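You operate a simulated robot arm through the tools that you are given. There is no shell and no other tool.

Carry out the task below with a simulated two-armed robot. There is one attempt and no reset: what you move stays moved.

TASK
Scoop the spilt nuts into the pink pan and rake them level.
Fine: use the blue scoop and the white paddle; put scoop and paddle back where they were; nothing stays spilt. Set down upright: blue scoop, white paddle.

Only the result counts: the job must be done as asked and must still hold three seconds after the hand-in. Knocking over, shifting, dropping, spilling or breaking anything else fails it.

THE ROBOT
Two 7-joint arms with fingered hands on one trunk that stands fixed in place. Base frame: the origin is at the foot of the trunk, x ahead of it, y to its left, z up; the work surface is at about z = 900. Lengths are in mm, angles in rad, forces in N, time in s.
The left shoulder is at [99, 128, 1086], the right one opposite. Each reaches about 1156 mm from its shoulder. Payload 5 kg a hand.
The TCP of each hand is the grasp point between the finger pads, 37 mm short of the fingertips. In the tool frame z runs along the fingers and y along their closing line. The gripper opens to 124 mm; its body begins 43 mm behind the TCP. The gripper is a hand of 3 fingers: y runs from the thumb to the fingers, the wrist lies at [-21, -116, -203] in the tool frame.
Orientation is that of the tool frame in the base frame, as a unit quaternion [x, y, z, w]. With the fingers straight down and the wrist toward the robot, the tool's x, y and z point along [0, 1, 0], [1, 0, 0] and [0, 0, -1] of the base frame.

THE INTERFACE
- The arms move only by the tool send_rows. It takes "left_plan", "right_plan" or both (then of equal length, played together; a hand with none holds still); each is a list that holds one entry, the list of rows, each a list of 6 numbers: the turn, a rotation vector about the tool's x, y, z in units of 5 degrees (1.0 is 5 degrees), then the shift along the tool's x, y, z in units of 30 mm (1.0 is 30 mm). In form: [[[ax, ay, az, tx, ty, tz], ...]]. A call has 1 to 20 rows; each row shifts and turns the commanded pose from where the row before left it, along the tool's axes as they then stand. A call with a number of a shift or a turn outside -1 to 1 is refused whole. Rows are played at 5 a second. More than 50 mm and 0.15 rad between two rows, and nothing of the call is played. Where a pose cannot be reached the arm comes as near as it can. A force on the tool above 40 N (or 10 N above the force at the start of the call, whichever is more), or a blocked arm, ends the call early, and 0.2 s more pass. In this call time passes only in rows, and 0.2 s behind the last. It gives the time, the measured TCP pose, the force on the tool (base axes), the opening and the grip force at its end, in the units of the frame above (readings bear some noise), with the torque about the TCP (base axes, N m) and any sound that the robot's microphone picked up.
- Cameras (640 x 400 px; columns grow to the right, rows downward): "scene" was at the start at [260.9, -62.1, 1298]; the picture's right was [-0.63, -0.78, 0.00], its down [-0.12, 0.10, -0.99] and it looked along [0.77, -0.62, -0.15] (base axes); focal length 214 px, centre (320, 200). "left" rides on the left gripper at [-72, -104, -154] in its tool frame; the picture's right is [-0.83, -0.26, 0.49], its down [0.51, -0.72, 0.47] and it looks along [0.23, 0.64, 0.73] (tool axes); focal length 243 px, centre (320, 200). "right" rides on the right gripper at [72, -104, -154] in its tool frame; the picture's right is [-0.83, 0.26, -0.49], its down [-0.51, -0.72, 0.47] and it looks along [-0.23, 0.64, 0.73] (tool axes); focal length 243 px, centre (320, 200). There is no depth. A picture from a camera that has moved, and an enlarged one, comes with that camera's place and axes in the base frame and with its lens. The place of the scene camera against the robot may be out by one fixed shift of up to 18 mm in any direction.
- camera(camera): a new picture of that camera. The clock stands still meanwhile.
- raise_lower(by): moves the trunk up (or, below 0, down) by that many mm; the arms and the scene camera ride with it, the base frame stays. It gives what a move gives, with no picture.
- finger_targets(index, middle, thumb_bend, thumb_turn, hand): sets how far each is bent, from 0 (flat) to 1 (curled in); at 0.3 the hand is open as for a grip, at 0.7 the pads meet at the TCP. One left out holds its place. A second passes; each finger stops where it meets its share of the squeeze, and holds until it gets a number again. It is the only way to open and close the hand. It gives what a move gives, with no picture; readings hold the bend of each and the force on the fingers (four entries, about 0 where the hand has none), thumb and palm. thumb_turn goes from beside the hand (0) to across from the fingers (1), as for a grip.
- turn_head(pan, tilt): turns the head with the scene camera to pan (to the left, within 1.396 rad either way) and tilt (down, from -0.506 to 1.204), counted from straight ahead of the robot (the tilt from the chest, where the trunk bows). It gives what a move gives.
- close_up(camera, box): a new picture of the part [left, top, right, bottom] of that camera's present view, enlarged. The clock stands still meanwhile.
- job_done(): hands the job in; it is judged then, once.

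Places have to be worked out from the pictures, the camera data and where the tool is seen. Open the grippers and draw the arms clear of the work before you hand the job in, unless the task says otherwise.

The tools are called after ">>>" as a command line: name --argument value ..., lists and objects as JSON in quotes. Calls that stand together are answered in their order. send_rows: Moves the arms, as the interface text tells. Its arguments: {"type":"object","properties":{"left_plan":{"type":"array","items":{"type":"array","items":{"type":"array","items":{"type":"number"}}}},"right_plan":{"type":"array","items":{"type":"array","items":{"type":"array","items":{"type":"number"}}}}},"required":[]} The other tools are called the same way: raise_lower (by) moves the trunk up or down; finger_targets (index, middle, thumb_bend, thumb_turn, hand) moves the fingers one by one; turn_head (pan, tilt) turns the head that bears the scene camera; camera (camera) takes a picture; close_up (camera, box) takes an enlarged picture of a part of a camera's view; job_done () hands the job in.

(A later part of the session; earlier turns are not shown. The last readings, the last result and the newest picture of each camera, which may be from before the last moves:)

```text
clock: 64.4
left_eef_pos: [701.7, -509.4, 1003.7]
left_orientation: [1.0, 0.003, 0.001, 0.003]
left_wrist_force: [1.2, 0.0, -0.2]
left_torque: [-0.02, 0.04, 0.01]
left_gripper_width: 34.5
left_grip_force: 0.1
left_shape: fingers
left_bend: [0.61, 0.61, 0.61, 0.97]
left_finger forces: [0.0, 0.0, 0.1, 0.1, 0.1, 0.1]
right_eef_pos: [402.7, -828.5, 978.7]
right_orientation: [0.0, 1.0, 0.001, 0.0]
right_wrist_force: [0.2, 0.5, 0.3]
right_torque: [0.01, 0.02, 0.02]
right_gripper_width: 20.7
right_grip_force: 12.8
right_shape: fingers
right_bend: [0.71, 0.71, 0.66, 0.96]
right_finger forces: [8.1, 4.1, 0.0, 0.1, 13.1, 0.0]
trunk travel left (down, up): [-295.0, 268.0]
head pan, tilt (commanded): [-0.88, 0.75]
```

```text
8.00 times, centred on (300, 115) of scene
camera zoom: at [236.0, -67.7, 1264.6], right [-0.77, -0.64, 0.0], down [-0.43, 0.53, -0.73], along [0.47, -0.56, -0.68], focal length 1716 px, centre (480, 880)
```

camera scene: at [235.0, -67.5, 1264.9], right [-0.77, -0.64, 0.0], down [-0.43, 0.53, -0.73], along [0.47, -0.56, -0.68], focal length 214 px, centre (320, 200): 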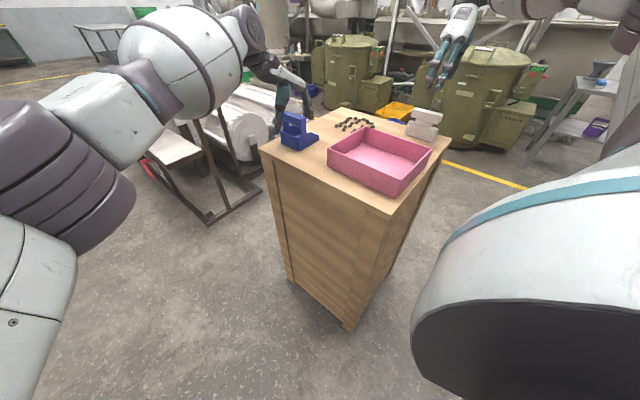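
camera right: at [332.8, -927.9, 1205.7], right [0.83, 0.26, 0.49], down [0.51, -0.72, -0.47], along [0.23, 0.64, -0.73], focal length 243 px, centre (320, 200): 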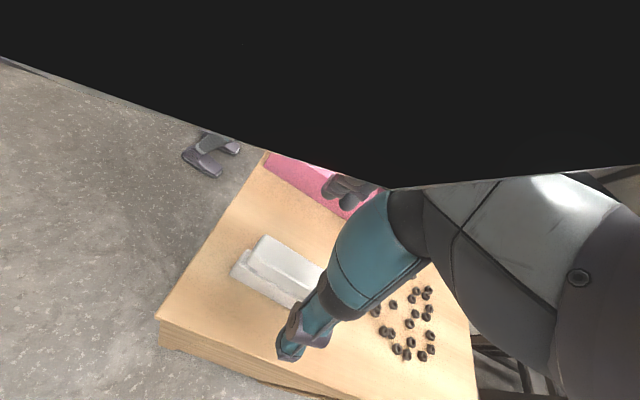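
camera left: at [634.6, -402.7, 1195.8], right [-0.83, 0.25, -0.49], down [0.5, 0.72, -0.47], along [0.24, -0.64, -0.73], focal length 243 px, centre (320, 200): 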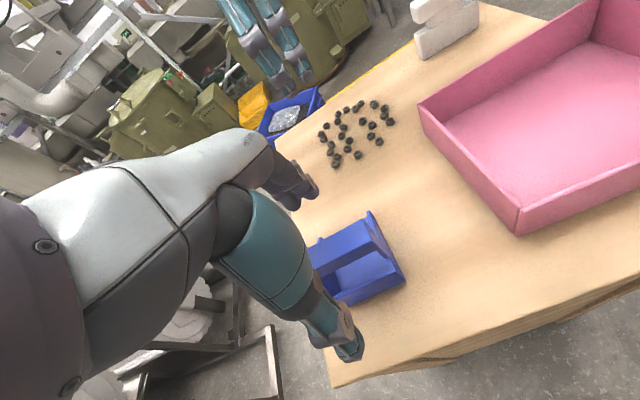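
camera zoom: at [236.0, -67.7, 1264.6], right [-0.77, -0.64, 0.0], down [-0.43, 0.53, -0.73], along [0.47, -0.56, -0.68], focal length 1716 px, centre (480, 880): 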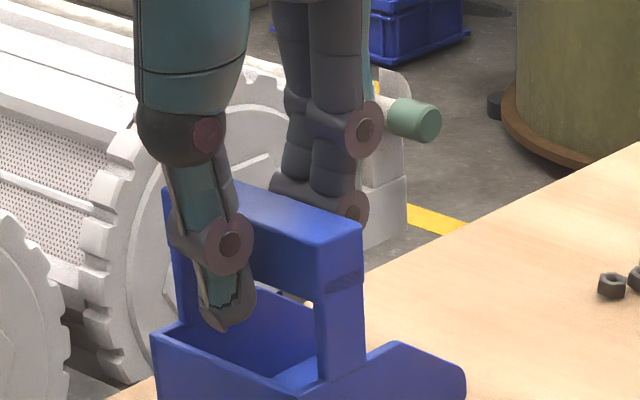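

Bar centre is about 7 mm below the TCP now, with the thumb tip ~18 mm under the bar. I squeeze and check for tilt.

>>> finger_targets --hand "left" --index 0.72 --middle 0.72 --thumb_bend 0.72

>>> close_up --camera "scene" --box '[270, 90, 334, 160]'

```text
clock: 65.4
left_eef_pos: [701.9, -510.2, 1004.9]
left_orientation: [1.0, 0.002, 0.0, 0.003]
left_wrist_force: [-0.1, 0.6, 0.5]
left_torque: [0.14, 0.06, -0.01]
left_gripper_width: 25.3
left_grip_force: 15.0
left_shape: fingers
left_bend: [0.71, 0.67, 0.64, 0.96]
left_finger forces: [9.7, 5.9, 0.1, 0.1, 15.4, 0.0]
right_eef_pos: [402.1, -828.9, 978.5]
right_orientation: [0.0, 1.0, 0.001, 0.0]
right_wrist_force: [0.3, -0.7, 0.3]
right_torque: [0.02, 0.01, 0.01]
right_gripper_width: 20.5
right_grip_force: 12.7
right_shape: fingers
right_bend: [0.71, 0.71, 0.66, 0.96]
right_finger forces: [7.9, 4.0, 0.0, 0.0, 12.8, 0.0]
trunk travel left (down, up): [-295.0, 268.0]
head pan, tilt (commanded): [-0.88, 0.75]
```

```text
5.71 times, centred on (302, 125) of scene
camera zoom: at [236.0, -67.6, 1264.7], right [-0.77, -0.64, 0.0], down [-0.43, 0.53, -0.73], along [0.47, -0.56, -0.68], focal length 1226 px, centre (423, 629)
```

zoom: 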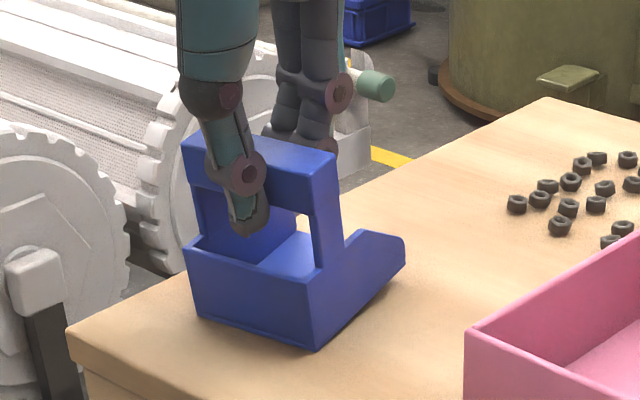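

The gap now matches the bar (25 mm), but index went deeper than middle and yawed the scoop about 13°. I set both fingers to the same bend and let the thumb squeeze, to square it up.

>>> finger_targets --hand "left" --index 0.66 --middle 0.67 --thumb_bend 0.75

>>> close_up --camera "scene" --box '[270, 90, 334, 160]'

```text
clock: 66.4
left_eef_pos: [701.4, -509.7, 1004.5]
left_orientation: [1.0, 0.004, 0.0, 0.003]
left_wrist_force: [0.1, -1.0, 0.1]
left_torque: [-0.09, -0.05, -0.05]
left_gripper_width: 25.9
left_grip_force: 11.2
left_shape: fingers
left_bend: [0.61, 0.64, 0.68, 0.96]
left_finger forces: [6.5, 4.4, 0.0, 0.0, 12.6, 0.0]
right_eef_pos: [403.5, -829.0, 979.1]
right_orientation: [0.0, 1.0, 0.0, 0.0]
right_wrist_force: [-0.6, 1.3, 0.6]
right_torque: [0.02, 0.0, 0.0]
right_gripper_width: 20.5
right_grip_force: 12.6
right_shape: fingers
right_bend: [0.71, 0.71, 0.66, 0.96]
right_finger forces: [8.3, 4.2, 0.0, 0.1, 13.1, 0.0]
trunk travel left (down, up): [-295.0, 268.0]
head pan, tilt (commanded): [-0.88, 0.75]
```

```text
5.71 times, centred on (302, 125) of scene
camera zoom: at [236.0, -67.7, 1264.6], right [-0.77, -0.64, 0.0], down [-0.43, 0.53, -0.73], along [0.47, -0.56, -0.68], focal length 1226 px, centre (423, 629)
```

zoom: 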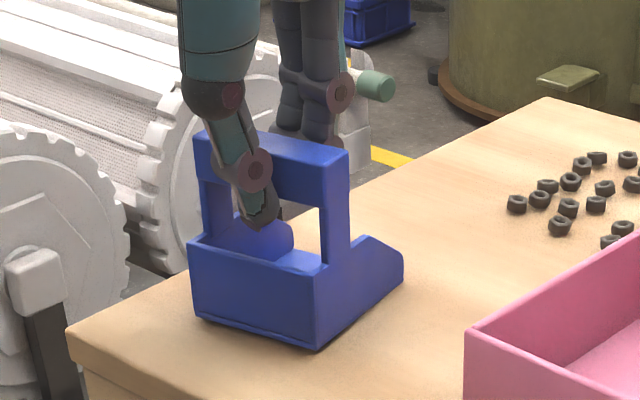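

The scoop stays yawed ~10° relative to the hand, held with ~11 N. I lift it slightly off the table to see how it hangs in the grip.

>>> send_rows --left_plan '[[[0, 0, 0, 0, 0, -0.3], [0, 0, 0, 0, 0, -0.3], [0, 0, 0, 0, 0, -0.3]]]'

>>> close_up --camera "scene" --box '[270, 80, 334, 160]'

>>> close_up --camera "left" --box '[240, 160, 400, 320]'

```text
clock: 67.2
left_eef_pos: [701.2, -509.4, 1031.5]
left_orientation: [1.0, 0.002, 0.001, 0.003]
left_wrist_force: [-0.2, 0.0, -1.5]
left_torque: [0.0, -0.01, 0.01]
left_gripper_width: 25.9
left_grip_force: 12.3
left_shape: fingers
left_bend: [0.6, 0.64, 0.69, 0.96]
left_finger forces: [7.8, 4.7, 0.1, 0.0, 12.2, 0.0]
right_eef_pos: [402.9, -827.9, 979.1]
right_orientation: [0.0, 1.0, 0.0, 0.0]
right_wrist_force: [0.4, -0.2, 1.9]
right_torque: [0.01, 0.0, -0.01]
right_gripper_width: 20.7
right_grip_force: 12.6
right_shape: fingers
right_bend: [0.71, 0.71, 0.66, 0.96]
right_finger forces: [8.3, 4.2, 0.1, 0.0, 13.2, 0.1]
trunk travel left (down, up): [-295.0, 268.0]
head pan, tilt (commanded): [-0.88, 0.75]
```

```text
5.00 times, centred on (302, 120) of scene
camera zoom: at [235.8, -67.7, 1264.7], right [-0.77, -0.64, 0.0], down [-0.43, 0.53, -0.73], along [0.47, -0.56, -0.68], focal length 1072 px, centre (410, 600)
```

zoom: 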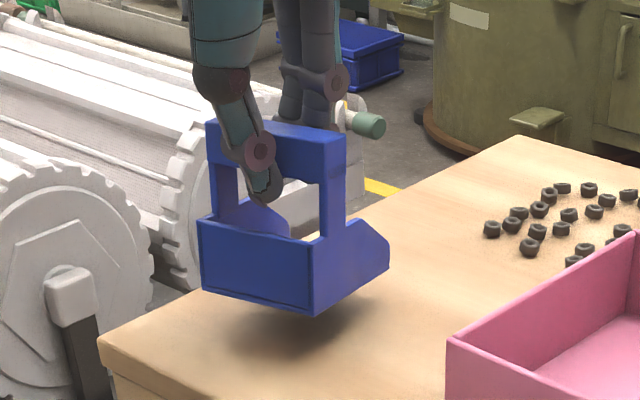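

```text
2.50 times, centred on (320, 240) of left
camera zoom: at [629.3, -405.4, 1183.7], right [-0.83, 0.26, -0.49], down [0.5, 0.72, -0.47], along [0.24, -0.64, -0.73], focal length 606 px, centre (320, 100)
```

zoom: 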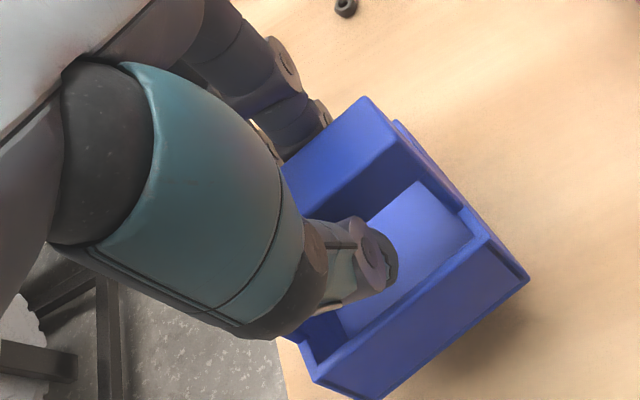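

The scoop hangs firmly: yawed ~12° and slightly mouth-down, which I can correct with the hand. Now I lift the paddle a little and check how it hangs too.

>>> send_rows --right_plan '[[[0, 0, 0, 0, 0, -0.5], [0, 0, 0, 0, 0, -0.5], [0, 0, 0, 0, 0, -0.5], [0, 0, 0, 0, 0, -0.5]]]'

>>> close_up --camera "scene" --box '[386, 50, 466, 150]'

>>> camera --camera "right"

```text
clock: 68.2
left_eef_pos: [701.7, -510.5, 1031.1]
left_orientation: [1.0, 0.003, 0.0, 0.003]
left_wrist_force: [-0.9, 0.2, -0.8]
left_torque: [0.0, 0.02, -0.02]
left_gripper_width: 26.0
left_grip_force: 12.5
left_shape: fingers
left_bend: [0.6, 0.64, 0.69, 0.96]
left_finger forces: [8.0, 4.7, 0.1, 0.0, 12.2, 0.0]
right_eef_pos: [403.5, -828.8, 1039.4]
right_orientation: [-0.001, 1.0, -0.001, 0.0]
right_wrist_force: [-1.2, -0.1, -1.7]
right_torque: [0.0, 0.01, 0.02]
right_gripper_width: 20.8
right_grip_force: 12.5
right_shape: fingers
right_bend: [0.71, 0.71, 0.66, 0.96]
right_finger forces: [8.0, 4.0, 0.1, 0.1, 12.7, 0.0]
trunk travel left (down, up): [-295.0, 268.0]
head pan, tilt (commanded): [-0.88, 0.75]
```

```text
4.00 times, centred on (426, 100) of scene
camera zoom: at [236.0, -67.6, 1264.6], right [-0.77, -0.64, 0.0], down [-0.43, 0.53, -0.73], along [0.47, -0.56, -0.68], focal length 858 px, centre (-104, 600)
```

zoom: 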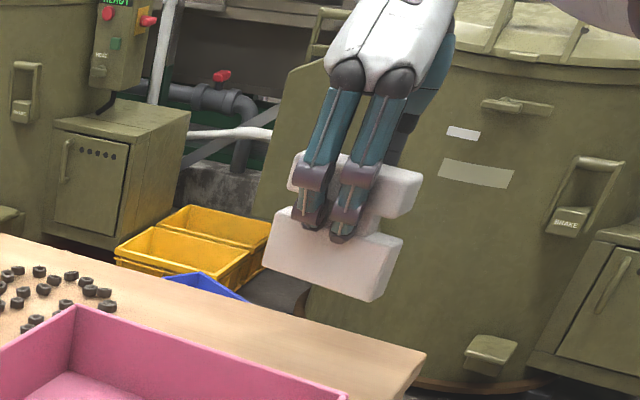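

```text
taken
camera right: at [330.5, -933.5, 1193.5], right [0.83, 0.26, 0.49], down [0.51, -0.72, -0.47], along [0.23, 0.64, -0.73], focal length 243 px, centre (320, 200)
```

right: 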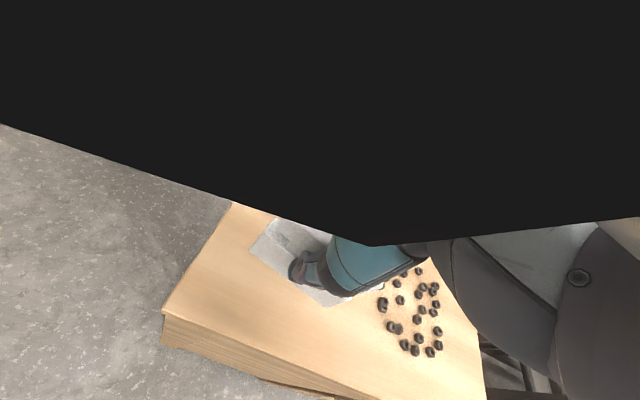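

Both tools are held. I enlarge the right camera's view of the nuts to map them and the table edge.

>>> close_up --camera "right" --box '[340, 240, 500, 400]'

>>> close_up --camera "scene" --box '[310, 80, 390, 150]'

>>> camera --camera "left"

```text
2.50 times, centred on (420, 320) of right
camera zoom: at [330.5, -933.5, 1193.5], right [0.83, 0.26, 0.49], down [0.51, -0.72, -0.47], along [0.23, 0.64, -0.73], focal length 606 px, centre (70, -100)
```

zoom: 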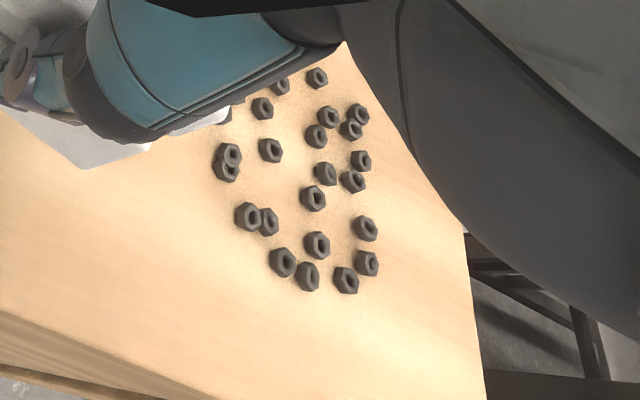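

```text
5.71 times, centred on (350, 115) of scene
camera zoom: at [236.0, -67.6, 1264.6], right [-0.77, -0.64, 0.0], down [-0.43, 0.53, -0.73], along [0.47, -0.56, -0.68], focal length 1226 px, centre (149, 686)
```

zoom: 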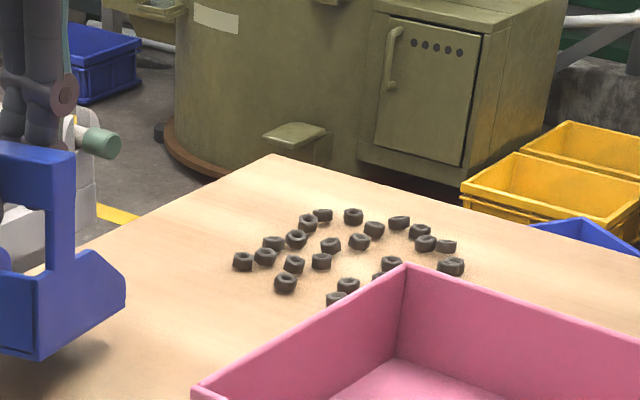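

```text
taken
camera left: at [629.4, -405.2, 1183.6], right [-0.83, 0.26, -0.49], down [0.5, 0.72, -0.47], along [0.24, -0.64, -0.73], focal length 243 px, centre (320, 200)
```

left: 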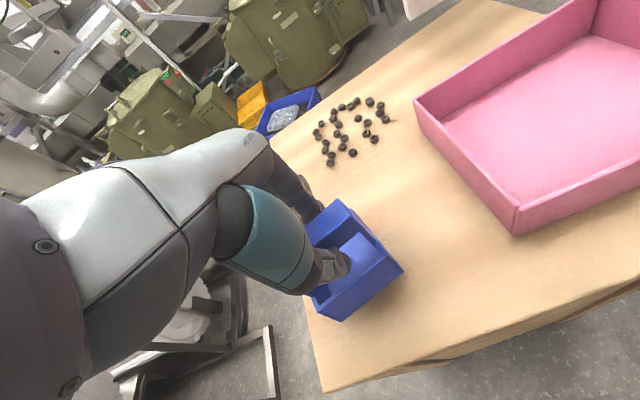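

Nuts lie in x 560–670, y −836…−690; far table edge is at y≈−904. I now test correcting the scoop's yaw by turning the left hand 12° (about tool z) here.

>>> send_rows --left_plan '[[[0, 0, 0.8, 0, 0, 0.3], [0, 0, 0.8, 0, 0, 0.2], [0, 0, 0.8, 0, 0, 0.1]]]'

>>> close_up --camera "scene" --box '[270, 80, 334, 160]'

```text
clock: 69.0
left_eef_pos: [702.3, -509.8, 1021.7]
left_orientation: [0.999, -0.033, 0.001, 0.002]
left_wrist_force: [0.0, -0.3, -0.4]
left_torque: [0.01, 0.04, -0.01]
left_gripper_width: 25.7
left_grip_force: 12.8
left_shape: fingers
left_bend: [0.6, 0.64, 0.69, 0.96]
left_finger forces: [8.0, 4.7, 0.0, 0.0, 12.2, 0.0]
left hand out of reach, approached as far as the arm can: row 2, 3
right_eef_pos: [401.4, -829.3, 1038.5]
right_orientation: [0.0, 1.0, 0.0, 0.0]
right_wrist_force: [1.3, 0.0, -1.1]
right_torque: [0.0, 0.01, -0.02]
right_gripper_width: 20.7
right_grip_force: 12.8
right_shape: fingers
right_bend: [0.71, 0.71, 0.66, 0.96]
right_finger forces: [8.0, 3.9, 0.0, 0.0, 12.7, 0.0]
trunk travel left (down, up): [-295.0, 268.0]
head pan, tilt (commanded): [-0.88, 0.75]
```

```text
5.00 times, centred on (302, 120) of scene
camera zoom: at [236.2, -68.1, 1264.6], right [-0.77, -0.64, 0.0], down [-0.43, 0.53, -0.73], along [0.47, -0.56, -0.68], focal length 1072 px, centre (410, 600)
```

zoom: 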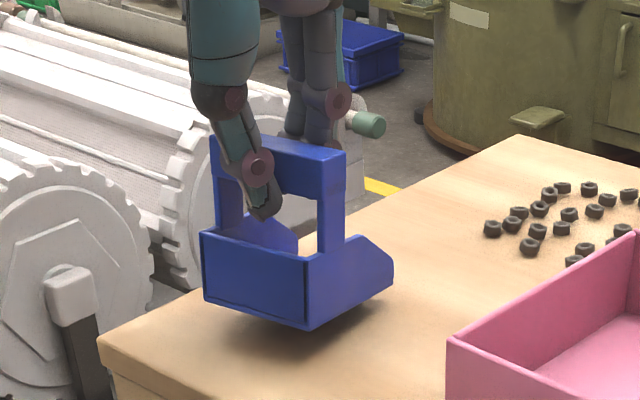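

The hand can only yaw ~4° more here, so instead I adjust the grip: the index is more retracted (0.60) than the middle (0.64). I press the index further to square the bar in the hand.

>>> finger_targets --hand "left" --index 0.7

>>> close_up --camera "scene" --box '[270, 80, 334, 160]'

>>> close_up --camera "left" --box '[240, 160, 400, 320]'

```text
clock: 70.0
left_eef_pos: [702.2, -510.4, 1022.1]
left_orientation: [0.999, -0.032, 0.002, 0.003]
left_wrist_force: [-0.2, -0.3, -0.6]
left_torque: [-0.01, 0.01, -0.01]
left_gripper_width: 25.7
left_grip_force: 14.5
left_shape: fingers
left_bend: [0.6, 0.64, 0.7, 0.96]
left_finger forces: [10.3, 4.2, 0.0, 0.0, 13.6, 0.0]
right_eef_pos: [401.8, -829.6, 1039.6]
right_orientation: [0.0, 1.0, 0.001, 0.0]
right_wrist_force: [0.1, -0.2, -0.6]
right_torque: [0.04, 0.02, -0.04]
right_gripper_width: 20.5
right_grip_force: 12.6
right_shape: fingers
right_bend: [0.71, 0.71, 0.66, 0.96]
right_finger forces: [8.0, 3.9, 0.0, 0.1, 12.8, 0.0]
trunk travel left (down, up): [-295.0, 268.0]
head pan, tilt (commanded): [-0.88, 0.75]
```

```text
5.00 times, centred on (302, 120) of scene
camera zoom: at [236.2, -68.0, 1264.6], right [-0.77, -0.64, 0.0], down [-0.43, 0.53, -0.73], along [0.47, -0.56, -0.68], focal length 1072 px, centre (410, 600)
```

zoom: 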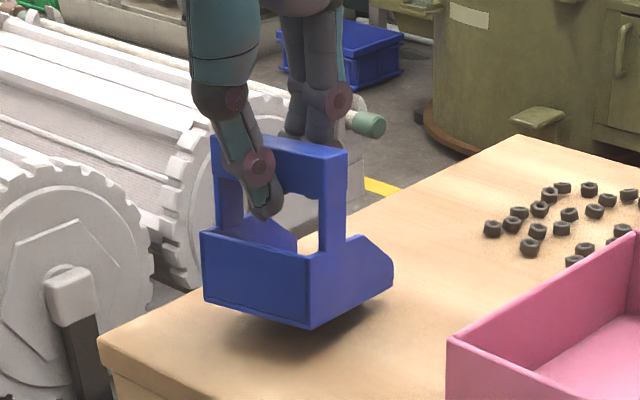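

```text
2.50 times, centred on (320, 240) of left
camera zoom: at [637.0, -400.6, 1174.3], right [-0.81, 0.31, -0.49], down [0.55, 0.69, -0.47], along [0.19, -0.66, -0.73], focal length 606 px, centre (320, 100)
```

zoom: 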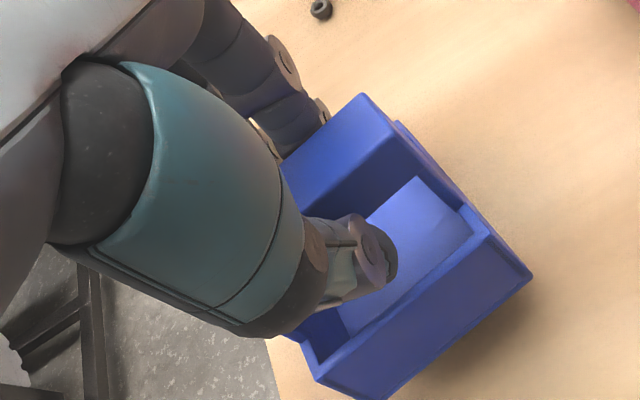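

The grip on the scoop stays as it is (≈9–12° yaw offset, slightly mouth-down) – acceptable for scooping. Now I yaw the right hand with the paddle back to the default orientation (wrist toward −x) at a safe height for sideways sweeps.

>>> send_rows --right_plan '[[[0, 0, 1, 0, 0, -0.3], [0, 0, 1, 0, 0, -0.3], [0, 0, 1, 0, 0, -0.3], [0, 0, 1, 0, 0, -0.3], [0, 0, 1, 0, 0, -0.3], [0, 0, 1, 0, 0, 0], [0, 0, 1, 0, 0, 0], [0, 0, 1, 0, 0, 0], [0, 0, 1, 0, 0, 0], [0, 0, 1, 0, 0, 0], [0, 0, 1, 0, 0, 0], [0, 0, 1, 0, 0, 0], [0, 0, 1, 0, 0, 0], [0, 0, 1, 0, 0, 0], [0, 0, 1, 0, 0, 0], [0, 0, 1, 0, 0, 0], [0, 0, 1, 0, 0, 0], [0, 0, 1, 0, 0, 0]]]'

>>> camera --camera "scene"

>>> camera --camera "right"

```text
clock: 73.8
left_eef_pos: [702.0, -510.5, 1022.0]
left_orientation: [0.999, -0.032, 0.0, 0.003]
left_wrist_force: [-0.6, 0.2, -0.3]
left_torque: [0.01, 0.02, 0.0]
left_gripper_width: 25.4
left_grip_force: 13.7
left_shape: fingers
left_bend: [0.6, 0.64, 0.7, 0.96]
left_finger forces: [10.4, 4.2, 0.1, 0.1, 13.7, 0.0]
right_eef_pos: [402.2, -829.3, 1084.7]
right_orientation: [0.707, 0.707, 0.0, 0.0]
right_wrist_force: [0.9, 0.5, -0.8]
right_torque: [-0.01, 0.01, 0.01]
right_gripper_width: 20.6
right_grip_force: 12.2
right_shape: fingers
right_bend: [0.71, 0.71, 0.66, 0.96]
right_finger forces: [8.0, 4.0, 0.1, 0.0, 12.7, 0.1]
trunk travel left (down, up): [-295.0, 268.0]
head pan, tilt (commanded): [-0.88, 0.75]
```

```text
taken
camera scene: at [236.0, -67.5, 1264.7], right [-0.77, -0.64, 0.0], down [-0.43, 0.53, -0.73], along [0.47, -0.56, -0.68], focal length 214 px, centre (320, 200)
```

scene: 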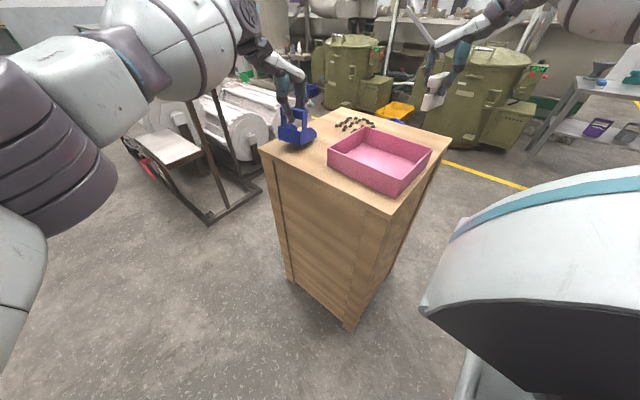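

```text
taken
camera right: at [298.7, -756.3, 1238.2], right [0.26, -0.83, 0.49], down [-0.72, -0.51, -0.47], along [0.64, -0.23, -0.73], focal length 243 px, centre (320, 200)
```

right: 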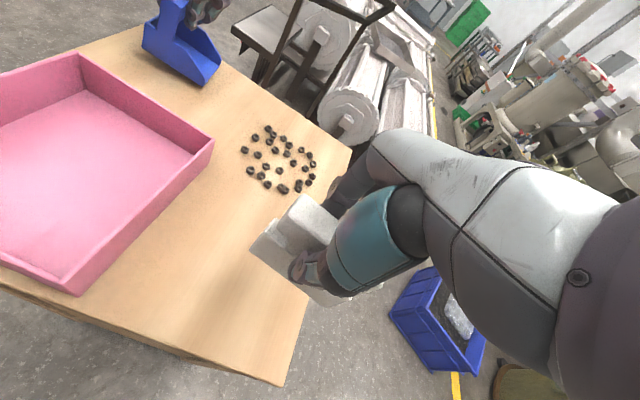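

This view shows the nuts, pan corner and scoop together; I enlarge it for mapping.

>>> close_up --camera "right" --box '[200, 100, 360, 220]'

>>> close_up --camera "right" --box '[230, 170, 390, 320]'

```text
3.33 times, centred on (280, 160) of right
camera zoom: at [298.7, -756.3, 1238.2], right [0.26, -0.83, 0.49], down [-0.72, -0.51, -0.47], along [0.64, -0.23, -0.73], focal length 809 px, centre (453, 333)
```

zoom: 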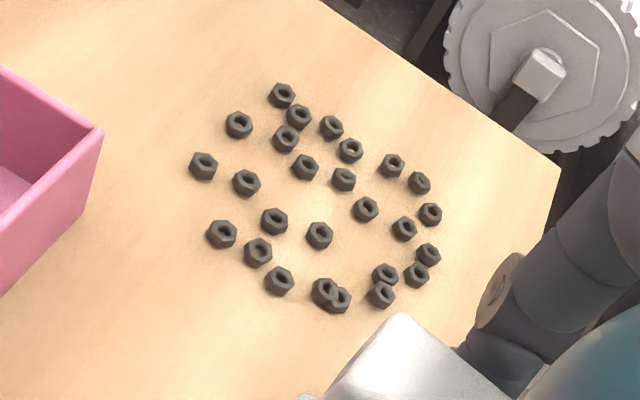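

```text
2.67 times, centred on (310, 245) of right
camera zoom: at [298.7, -756.3, 1238.2], right [0.26, -0.83, 0.49], down [-0.72, -0.51, -0.47], along [0.64, -0.23, -0.73], focal length 647 px, centre (347, 80)
```

zoom: 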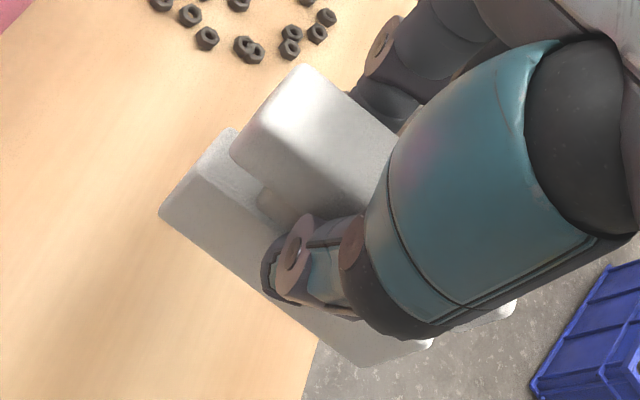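

About 26 nuts: x 556–668, y −834…−700; pan corner at (527,−672). The paddle sits ~10° yawed in the hand, so I turn the hand 10° and move to just left of the nuts, blade still above the table.

>>> send_rows --right_plan '[[[0, 0, -1, 0, 0, 0], [0, 0, -1, 0, 0, 0], [0, 0, 0, 0.107, 0.886, 0.3], [0, 0, 0, 0.107, 0.886, 0.5], [0, 0, 0, 0.107, 0.886, 0.6], [0, 0, 0, 0.107, 0.886, 0.7], [0, 0, 0, 0.107, 0.886, 0.7]]]'

>>> close_up --camera "right" --box '[190, 110, 390, 320]'

>>> close_up --camera "scene" --box '[330, 60, 430, 150]'

```text
clock: 75.4
left_eef_pos: [702.8, -511.1, 1021.4]
left_orientation: [1.0, -0.031, 0.0, 0.001]
left_wrist_force: [0.4, 0.4, -1.1]
left_torque: [-0.03, 0.0, 0.01]
left_gripper_width: 25.5
left_grip_force: 14.0
left_shape: fingers
left_bend: [0.6, 0.64, 0.7, 0.96]
left_finger forces: [10.3, 4.2, 0.1, 0.0, 13.7, 0.0]
right_eef_pos: [532.3, -789.9, 999.0]
right_orientation: [0.643, 0.766, 0.0, 0.0]
right_wrist_force: [0.9, 0.3, -0.7]
right_torque: [0.01, 0.01, -0.02]
right_gripper_width: 20.4
right_grip_force: 13.1
right_shape: fingers
right_bend: [0.71, 0.71, 0.66, 0.96]
right_finger forces: [8.1, 4.1, 0.0, 0.0, 12.7, 0.0]
trunk travel left (down, up): [-295.0, 268.0]
head pan, tilt (commanded): [-0.88, 0.75]
```

```text
1.90 times, centred on (290, 215) of right
camera zoom: at [417.6, -738.0, 1153.0], right [0.4, -0.77, 0.49], down [-0.62, -0.62, -0.47], along [0.67, -0.12, -0.73], focal length 462 px, centre (377, 171)
```

zoom: 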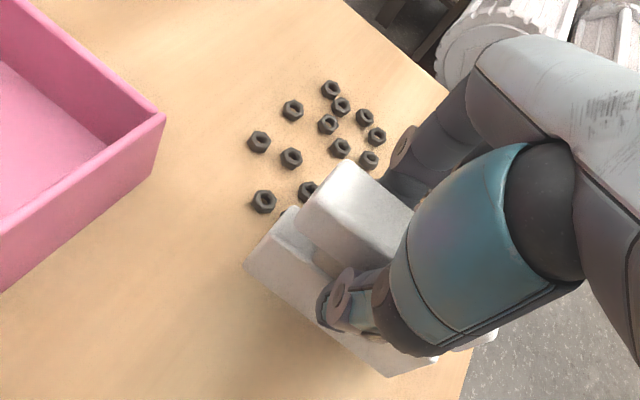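

```text
4.44 times, centred on (380, 105) of scene
camera zoom: at [237.4, -68.5, 1264.3], right [-0.77, -0.64, 0.0], down [-0.44, 0.53, -0.73], along [0.47, -0.56, -0.68], focal length 953 px, centre (53, 622)
```

zoom: 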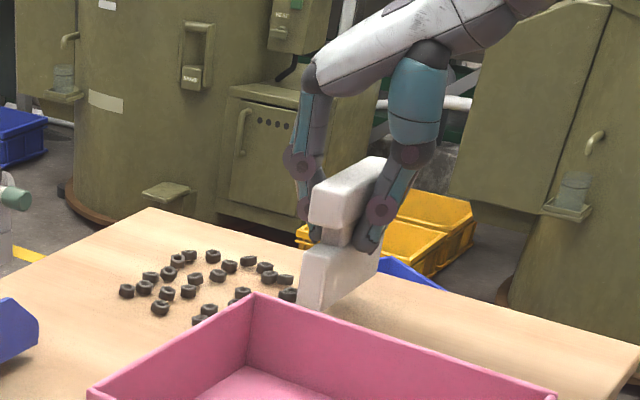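

The blade is now parallel to y with its pushing face at x≈535, clear of the nuts (nearest edge ≈551). I lower it toward the table.

>>> send_rows --right_plan '[[[0, 0, 0, 0, 0, 0.3], [0, 0, 0, 0, 0, 0.2], [0, 0, 0, 0, 0, 0.1], [0, 0, 0, 0, 0, 0.08]]]'

>>> close_up --camera "scene" --box '[330, 80, 410, 150]'

```text
clock: 76.4
left_eef_pos: [702.2, -510.0, 1022.3]
left_orientation: [0.999, -0.033, 0.0, 0.002]
left_wrist_force: [0.6, 0.4, -1.1]
left_torque: [0.04, 0.0, 0.02]
left_gripper_width: 25.4
left_grip_force: 13.8
left_shape: fingers
left_bend: [0.6, 0.64, 0.7, 0.96]
left_finger forces: [10.4, 4.2, 0.1, 0.0, 13.6, 0.1]
right_eef_pos: [530.8, -789.1, 977.8]
right_orientation: [0.643, 0.766, 0.0, 0.001]
right_wrist_force: [0.7, 0.0, -0.4]
right_torque: [0.02, 0.03, -0.01]
right_gripper_width: 20.6
right_grip_force: 12.7
right_shape: fingers
right_bend: [0.71, 0.71, 0.66, 0.96]
right_finger forces: [8.3, 3.9, 0.0, 0.1, 12.7, 0.0]
trunk travel left (down, up): [-295.0, 268.0]
head pan, tilt (commanded): [-0.88, 0.75]
```

```text
5.71 times, centred on (370, 115) of scene
camera zoom: at [236.4, -68.0, 1264.5], right [-0.77, -0.64, 0.0], down [-0.43, 0.53, -0.73], along [0.47, -0.56, -0.68], focal length 1226 px, centre (34, 686)
```

zoom: 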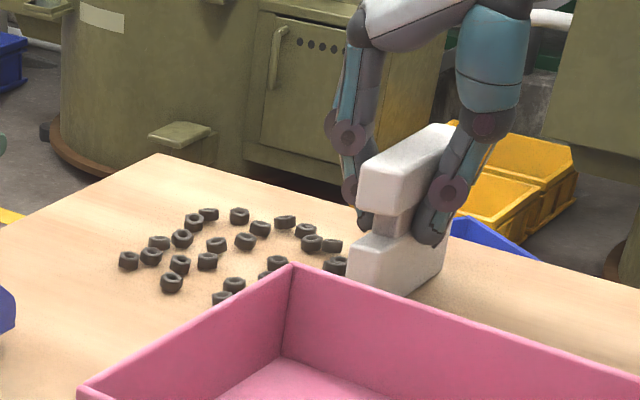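

No contact force yet at z=977.8; I go down in small steps to find the table.

>>> send_rows --right_plan '[[[0, 0, 0, 0, 0, 0.07], [0, 0, 0, 0, 0, 0.07]]]'

```text
clock: 77.0
left_eef_pos: [698.6, -509.0, 1023.7]
left_orientation: [0.999, -0.033, 0.001, 0.002]
left_wrist_force: [-0.1, 0.3, -0.8]
left_torque: [-0.02, 0.01, 0.01]
left_gripper_width: 25.5
left_grip_force: 13.8
left_shape: fingers
left_bend: [0.6, 0.64, 0.7, 0.96]
left_finger forces: [10.4, 4.2, 0.0, 0.0, 13.6, 0.0]
right_eef_pos: [530.3, -789.8, 978.8]
right_orientation: [0.643, 0.766, 0.001, 0.001]
right_wrist_force: [1.1, -2.7, 12.6]
right_torque: [0.0, -0.05, -0.01]
right_gripper_width: 20.6
right_grip_force: 16.8
right_shape: fingers
right_bend: [0.71, 0.71, 0.66, 0.96]
right_finger forces: [11.6, 5.4, 0.0, 0.0, 15.6, 0.1]
trunk travel left (down, up): [-295.0, 268.0]
head pan, tilt (commanded): [-0.88, 0.75]
```

Contact found (12.6 N) at TCP z≈977. I raise 1.2 mm and sweep +x by 75 mm to push the left-hand nuts toward the lane.

>>> send_rows --right_plan '[[[0, 0, 0, 0, 0, -0.05], [0, 0, 0, -0.087, 0.492, 0], [0, 0, 0, -0.087, 0.492, 0], [0, 0, 0, -0.087, 0.492, 0], [0, 0, 0, -0.087, 0.492, 0], [0, 0, 0, -0.087, 0.492, 0]]]'

>>> camera --camera "right"

>>> close_up --camera "scene" --box '[320, 80, 400, 150]'

```text
clock: 78.4
left_eef_pos: [701.4, -509.6, 1022.8]
left_orientation: [0.999, -0.032, 0.001, 0.003]
left_wrist_force: [-0.2, 0.0, -1.2]
left_torque: [-0.02, 0.01, -0.02]
left_gripper_width: 25.5
left_grip_force: 14.4
left_shape: fingers
left_bend: [0.6, 0.64, 0.7, 0.96]
left_finger forces: [10.3, 4.2, 0.0, 0.1, 13.6, 0.0]
right_eef_pos: [605.3, -788.2, 977.9]
right_orientation: [0.643, 0.766, -0.001, 0.001]
right_wrist_force: [-3.3, 0.0, 9.3]
right_torque: [0.06, 0.22, 0.03]
right_gripper_width: 20.8
right_grip_force: 14.1
right_shape: fingers
right_bend: [0.71, 0.71, 0.66, 0.96]
right_finger forces: [8.5, 3.1, 0.0, 0.0, 16.2, 0.0]
trunk travel left (down, up): [-295.0, 268.0]
head pan, tilt (commanded): [-0.88, 0.75]
```

```text
taken
camera right: at [490.8, -735.7, 1131.6], right [0.4, -0.77, 0.49], down [-0.62, -0.62, -0.47], along [0.67, -0.12, -0.73], focal length 243 px, centre (320, 200)
```

right: 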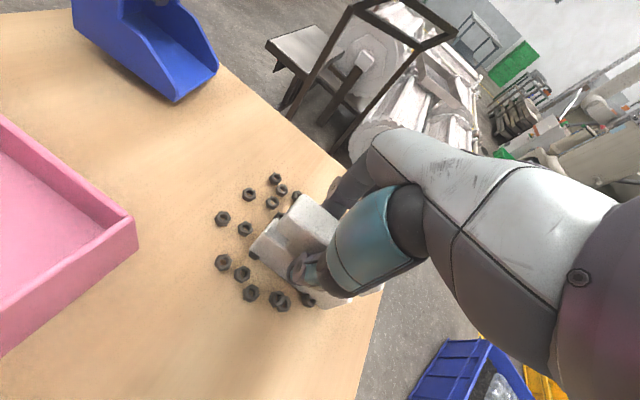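

```text
5.71 times, centred on (360, 115) of scene
camera zoom: at [235.1, -66.7, 1264.9], right [-0.77, -0.64, 0.0], down [-0.43, 0.53, -0.73], along [0.47, -0.56, -0.68], focal length 1226 px, centre (91, 686)
```

zoom: 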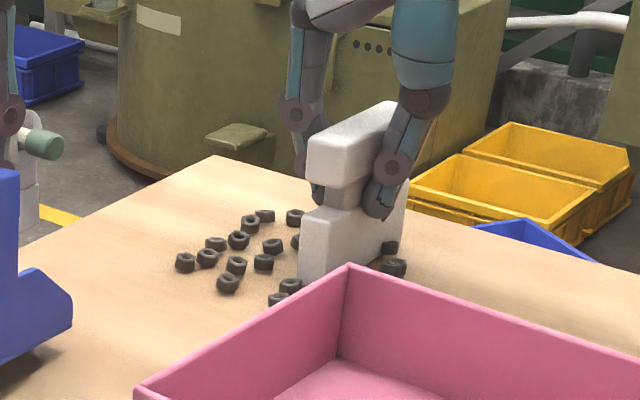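

Some nuts appear behind the blade; I enlarge the view to see what happened.

>>> close_up --camera "right" --box '[200, 160, 400, 320]'

>>> close_up --camera "scene" --box '[350, 90, 390, 130]'

```text
2.50 times, centred on (300, 240) of right
camera zoom: at [490.8, -735.7, 1131.6], right [0.4, -0.77, 0.49], down [-0.62, -0.62, -0.47], along [0.67, -0.12, -0.73], focal length 606 px, centre (370, 100)
```

zoom: 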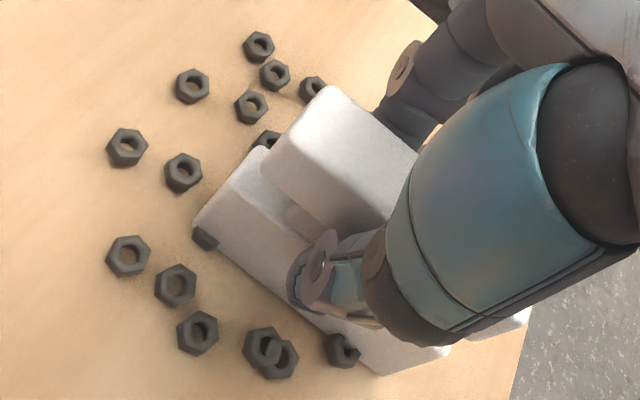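

```text
10.00 times, centred on (370, 110) of scene
camera zoom: at [235.1, -66.7, 1264.9], right [-0.77, -0.64, 0.0], down [-0.43, 0.53, -0.73], along [0.47, -0.56, -0.68], focal length 2145 px, centre (-180, 1100)
```

zoom: 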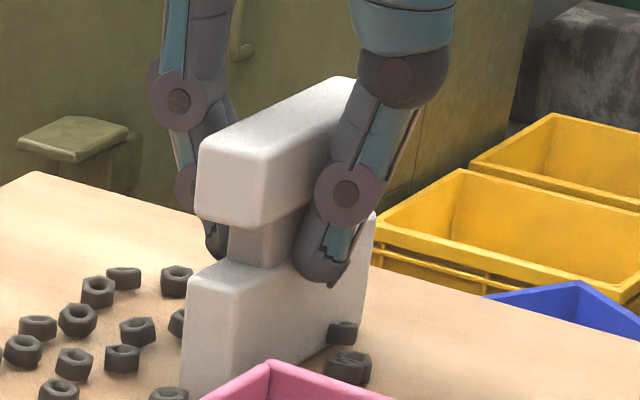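

The blade rode over several nuts, so its bottom isn't as low as assumed (perhaps tilted or slipped in the grip). I lift straight up and inspect how the paddle sits in the hand.

>>> send_rows --right_plan '[[[0, 0, 0, 0, 0, -0.5], [0, 0, 0, 0, 0, -0.8], [0, 0, 0, 0, 0, -0.8]]]'

>>> close_up --camera "scene" --box '[340, 50, 400, 110]'

>>> close_up --camera "left" --box '[260, 0, 460, 170]'

>>> close_up --camera "right" --box '[200, 100, 400, 320]'

```text
clock: 79.2
left_eef_pos: [702.8, -510.1, 1021.4]
left_orientation: [0.999, -0.032, 0.0, 0.002]
left_wrist_force: [0.1, -0.2, -0.6]
left_torque: [0.04, 0.02, -0.02]
left_gripper_width: 25.8
left_grip_force: 14.1
left_shape: fingers
left_bend: [0.6, 0.64, 0.7, 0.96]
left_finger forces: [10.4, 4.2, 0.1, 0.0, 13.6, 0.1]
right_eef_pos: [606.1, -790.0, 1039.0]
right_orientation: [0.643, 0.766, 0.0, -0.001]
right_wrist_force: [0.2, 0.6, -1.1]
right_torque: [-0.02, 0.0, -0.02]
right_gripper_width: 20.6
right_grip_force: 12.5
right_shape: fingers
right_bend: [0.71, 0.71, 0.66, 0.96]
right_finger forces: [8.1, 3.7, 0.0, 0.0, 12.3, 0.1]
trunk travel left (down, up): [-295.0, 268.0]
head pan, tilt (commanded): [-0.88, 0.75]
```

```text
6.67 times, centred on (370, 80) of scene
camera zoom: at [236.5, -68.0, 1264.5], right [-0.77, -0.64, 0.0], down [-0.43, 0.53, -0.73], along [0.47, -0.56, -0.68], focal length 1430 px, centre (-13, 1000)
```

zoom: 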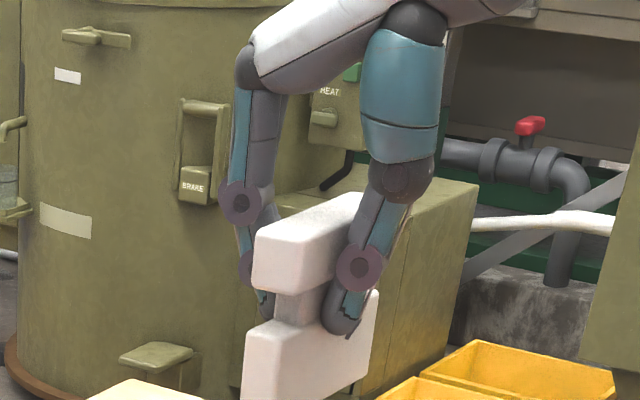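

```text
2.35 times, centred on (360, 85) of left
camera zoom: at [637.3, -400.6, 1174.1], right [-0.81, 0.31, -0.49], down [0.55, 0.69, -0.47], along [0.19, -0.66, -0.73], focal length 571 px, centre (226, 471)
```

zoom: 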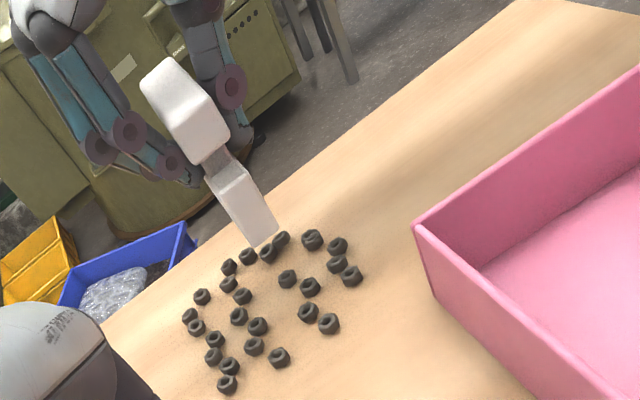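

```text
1.82 times, centred on (300, 210) of right
camera zoom: at [491.9, -737.7, 1192.8], right [0.4, -0.77, 0.49], down [-0.62, -0.62, -0.47], along [0.67, -0.12, -0.73], focal length 441 px, centre (356, 182)
```

zoom: 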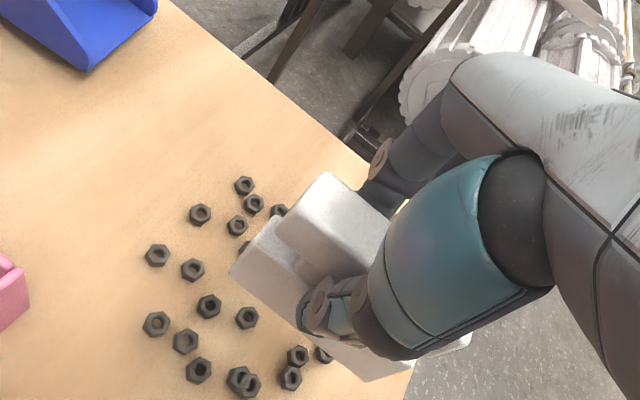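

The side view shows the paddle upright in one plane; I check the other plane (roll along the blade) with a wider crop.

>>> close_up --camera "scene" --box '[340, 60, 400, 120]'

>>> close_up --camera "left" --box '[300, 10, 400, 110]'

```text
6.67 times, centred on (370, 90) of scene
camera zoom: at [236.5, -68.0, 1264.5], right [-0.77, -0.64, 0.0], down [-0.43, 0.53, -0.73], along [0.47, -0.56, -0.68], focal length 1430 px, centre (-13, 933)
```

zoom: 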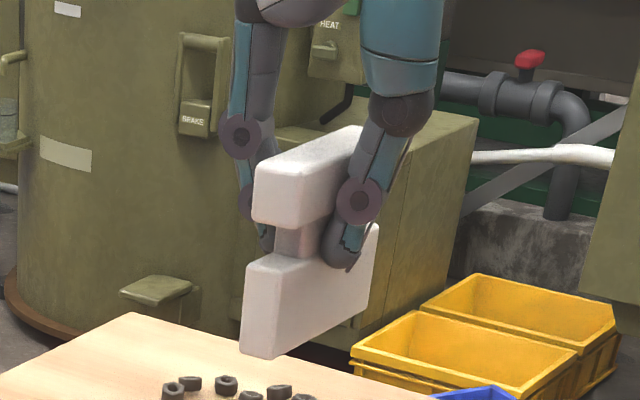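

```text
4.00 times, centred on (350, 60) of left
camera zoom: at [637.3, -400.6, 1174.1], right [-0.81, 0.31, -0.49], down [0.55, 0.69, -0.47], along [0.19, -0.66, -0.73], focal length 970 px, centre (200, 760)
```

zoom: 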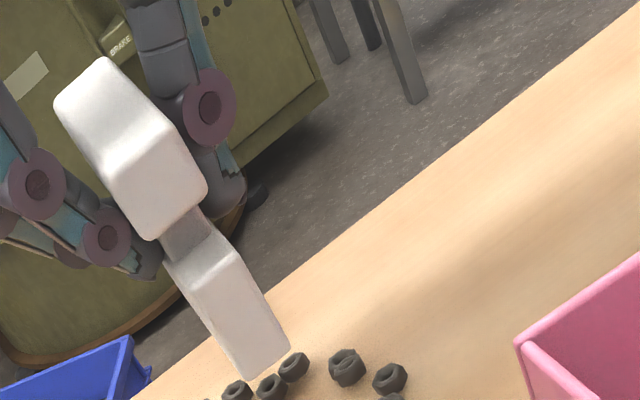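

Measured this way the blade bottom should have been at the table, yet no nut moved at all. I move the paddle to the clear strip at x≈706 and lower it there, watching from the side with the left camera.

>>> send_rows --right_plan '[[[0, 0, 0, -0.145, 0.82, 0], [0, 0, 0, -0.145, 0.82, 0], [0, 0, 0, -0.145, 0.82, 0], [0, 0, 0, -0.145, 0.82, 0], [0, 0, 0, 0, 0, 0.6], [0, 0, 0, 0, 0, 0.6], [0, 0, 0, 0, 0, 0.6]]]'

>>> close_up --camera "left" --box '[260, 20, 380, 180]'

>>> close_up --camera "scene" --box '[320, 60, 390, 130]'

```text
clock: 80.8
left_eef_pos: [701.4, -511.2, 1022.0]
left_orientation: [0.999, -0.032, 0.0, 0.002]
left_wrist_force: [-0.1, -1.0, -1.3]
left_torque: [0.04, -0.02, -0.02]
left_gripper_width: 25.5
left_grip_force: 14.0
left_shape: fingers
left_bend: [0.6, 0.64, 0.7, 0.96]
left_finger forces: [10.2, 4.2, 0.1, 0.0, 13.6, 0.1]
right_eef_pos: [706.5, -790.3, 985.5]
right_orientation: [0.643, 0.766, 0.001, -0.001]
right_wrist_force: [1.1, -0.5, -0.5]
right_torque: [0.04, -0.03, -0.01]
right_gripper_width: 20.7
right_grip_force: 12.2
right_shape: fingers
right_bend: [0.71, 0.71, 0.66, 0.96]
right_finger forces: [8.1, 3.6, 0.0, 0.1, 12.2, 0.1]
trunk travel left (down, up): [-295.0, 268.0]
head pan, tilt (commanded): [-0.88, 0.75]
```

```text
2.50 times, centred on (320, 100) of left
camera zoom: at [637.2, -401.2, 1173.9], right [-0.81, 0.31, -0.49], down [0.55, 0.69, -0.47], along [0.19, -0.66, -0.73], focal length 606 px, centre (320, 450)
```

zoom: 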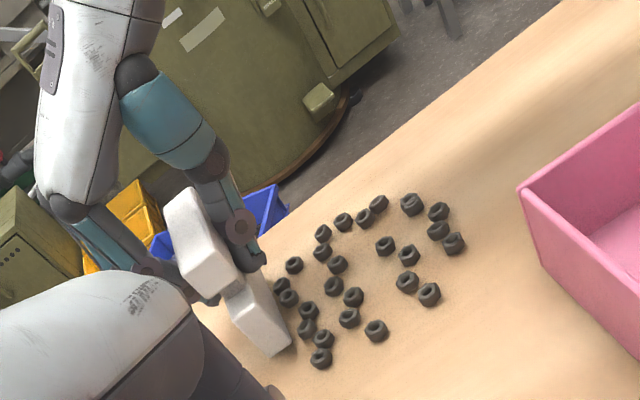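

```text
5.71 times, centred on (355, 95) of scene
camera zoom: at [236.5, -68.6, 1264.5], right [-0.77, -0.64, 0.0], down [-0.43, 0.53, -0.73], along [0.47, -0.56, -0.68], focal length 1226 px, centre (120, 800)
```

zoom: 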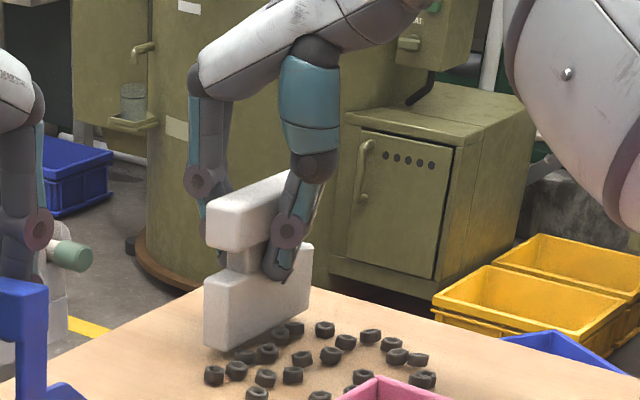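

Now I lower in small steps here to find true contact.

>>> send_rows --right_plan '[[[0, 0, 0, 0, 0, 0.12], [0, 0, 0, 0, 0, 0.12]]]'

>>> close_up --camera "scene" --box '[325, 80, 375, 130]'

>>> close_up --camera "left" --box '[280, 80, 360, 180]'

```text
clock: 81.4
left_eef_pos: [701.9, -509.4, 1022.2]
left_orientation: [0.999, -0.032, 0.001, 0.003]
left_wrist_force: [-0.7, 0.1, -0.4]
left_torque: [0.0, -0.02, -0.02]
left_gripper_width: 25.3
left_grip_force: 14.6
left_shape: fingers
left_bend: [0.6, 0.64, 0.7, 0.96]
left_finger forces: [10.3, 4.2, 0.1, 0.0, 13.6, 0.1]
right_eef_pos: [704.7, -789.2, 978.7]
right_orientation: [0.643, 0.766, 0.0, 0.0]
right_wrist_force: [0.5, 0.1, -0.8]
right_torque: [0.01, 0.01, -0.03]
right_gripper_width: 20.7
right_grip_force: 12.5
right_shape: fingers
right_bend: [0.71, 0.71, 0.66, 0.96]
right_finger forces: [8.4, 3.5, 0.0, 0.0, 12.2, 0.0]
trunk travel left (down, up): [-295.0, 268.0]
head pan, tilt (commanded): [-0.88, 0.75]
```

```text
8.00 times, centred on (350, 105) of scene
camera zoom: at [236.1, -67.9, 1264.6], right [-0.77, -0.64, 0.0], down [-0.43, 0.53, -0.73], along [0.47, -0.56, -0.68], focal length 1716 px, centre (80, 960)
```

zoom: 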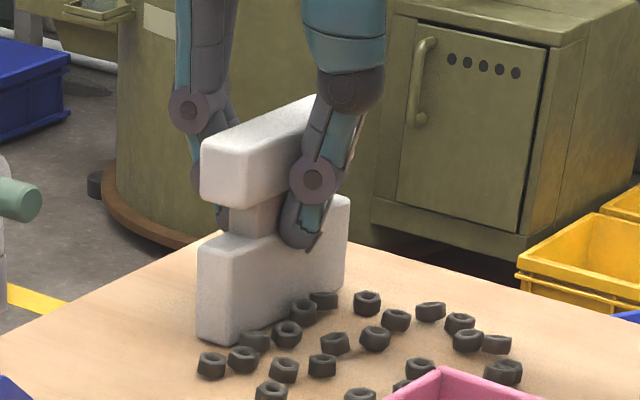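

```text
4.00 times, centred on (320, 130) of left
camera zoom: at [636.9, -400.6, 1174.3], right [-0.81, 0.31, -0.49], down [0.55, 0.69, -0.47], along [0.19, -0.66, -0.73], focal length 970 px, centre (320, 480)
```

zoom: 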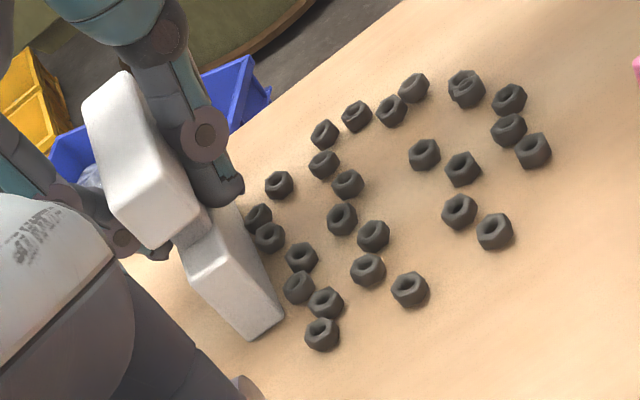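

Still no contact at 978.7; continue down 2 mm at a time.

>>> send_rows --right_plan '[[[0, 0, 0, 0, 0, 0.07]]]'

>>> send_rows --right_plan '[[[0, 0, 0, 0, 0, 0.07]]]'

>>> send_rows --right_plan '[[[0, 0, 0, 0, 0, 0.07]]]'

```text
clock: 81.8
left_eef_pos: [700.8, -510.4, 1023.0]
left_orientation: [0.999, -0.033, 0.0, 0.003]
left_wrist_force: [-0.7, 0.2, -1.0]
left_torque: [-0.03, 0.0, 0.03]
left_gripper_width: 25.4
left_grip_force: 14.2
left_shape: fingers
left_bend: [0.6, 0.64, 0.7, 0.96]
left_finger forces: [10.3, 4.3, 0.0, 0.1, 13.6, 0.0]
right_eef_pos: [704.7, -789.2, 979.2]
right_orientation: [0.642, 0.767, 0.0, 0.002]
right_wrist_force: [0.3, -0.6, 4.0]
right_torque: [0.05, -0.04, 0.0]
right_gripper_width: 20.5
right_grip_force: 13.3
right_shape: fingers
right_bend: [0.71, 0.71, 0.66, 0.96]
right_finger forces: [9.8, 4.0, 0.0, 0.0, 13.0, 0.0]
trunk travel left (down, up): [-295.0, 268.0]
head pan, tilt (commanded): [-0.88, 0.75]
```

```text
clock: 82.2
left_eef_pos: [699.7, -509.5, 1023.3]
left_orientation: [0.999, -0.032, 0.001, 0.002]
left_wrist_force: [-0.4, -1.1, -0.2]
left_torque: [0.01, -0.01, -0.02]
left_gripper_width: 25.4
left_grip_force: 14.1
left_shape: fingers
left_bend: [0.6, 0.64, 0.7, 0.96]
left_finger forces: [10.3, 4.3, 0.1, 0.1, 13.6, 0.1]
right_eef_pos: [705.3, -787.9, 977.5]
right_orientation: [0.643, 0.766, 0.001, 0.001]
right_wrist_force: [0.0, 0.2, 12.8]
right_torque: [0.07, -0.03, 0.03]
right_gripper_width: 20.3
right_grip_force: 16.4
right_shape: fingers
right_bend: [0.71, 0.71, 0.66, 0.96]
right_finger forces: [12.1, 5.1, 0.0, 0.0, 15.7, 0.0]
trunk travel left (down, up): [-295.0, 268.0]
head pan, tilt (commanded): [-0.88, 0.75]
```

```text
clock: 82.6
left_eef_pos: [700.2, -506.9, 1024.6]
left_orientation: [0.999, -0.032, 0.002, 0.002]
left_wrist_force: [0.0, -0.4, -1.7]
left_torque: [0.02, -0.01, 0.0]
left_gripper_width: 25.4
left_grip_force: 14.0
left_shape: fingers
left_bend: [0.6, 0.64, 0.7, 0.96]
left_finger forces: [10.3, 4.1, 0.0, 0.0, 13.6, 0.1]
right_eef_pos: [704.8, -788.0, 977.2]
right_orientation: [0.643, 0.766, 0.001, 0.003]
right_wrist_force: [0.8, -5.1, 23.5]
right_torque: [0.03, -0.09, 0.01]
right_gripper_width: 20.5
right_grip_force: 20.0
right_shape: fingers
right_bend: [0.71, 0.72, 0.66, 0.96]
right_finger forces: [16.0, 7.6, 0.0, 0.0, 17.0, 0.0]
trunk travel left (down, up): [-295.0, 268.0]
head pan, tilt (commanded): [-0.88, 0.75]
```

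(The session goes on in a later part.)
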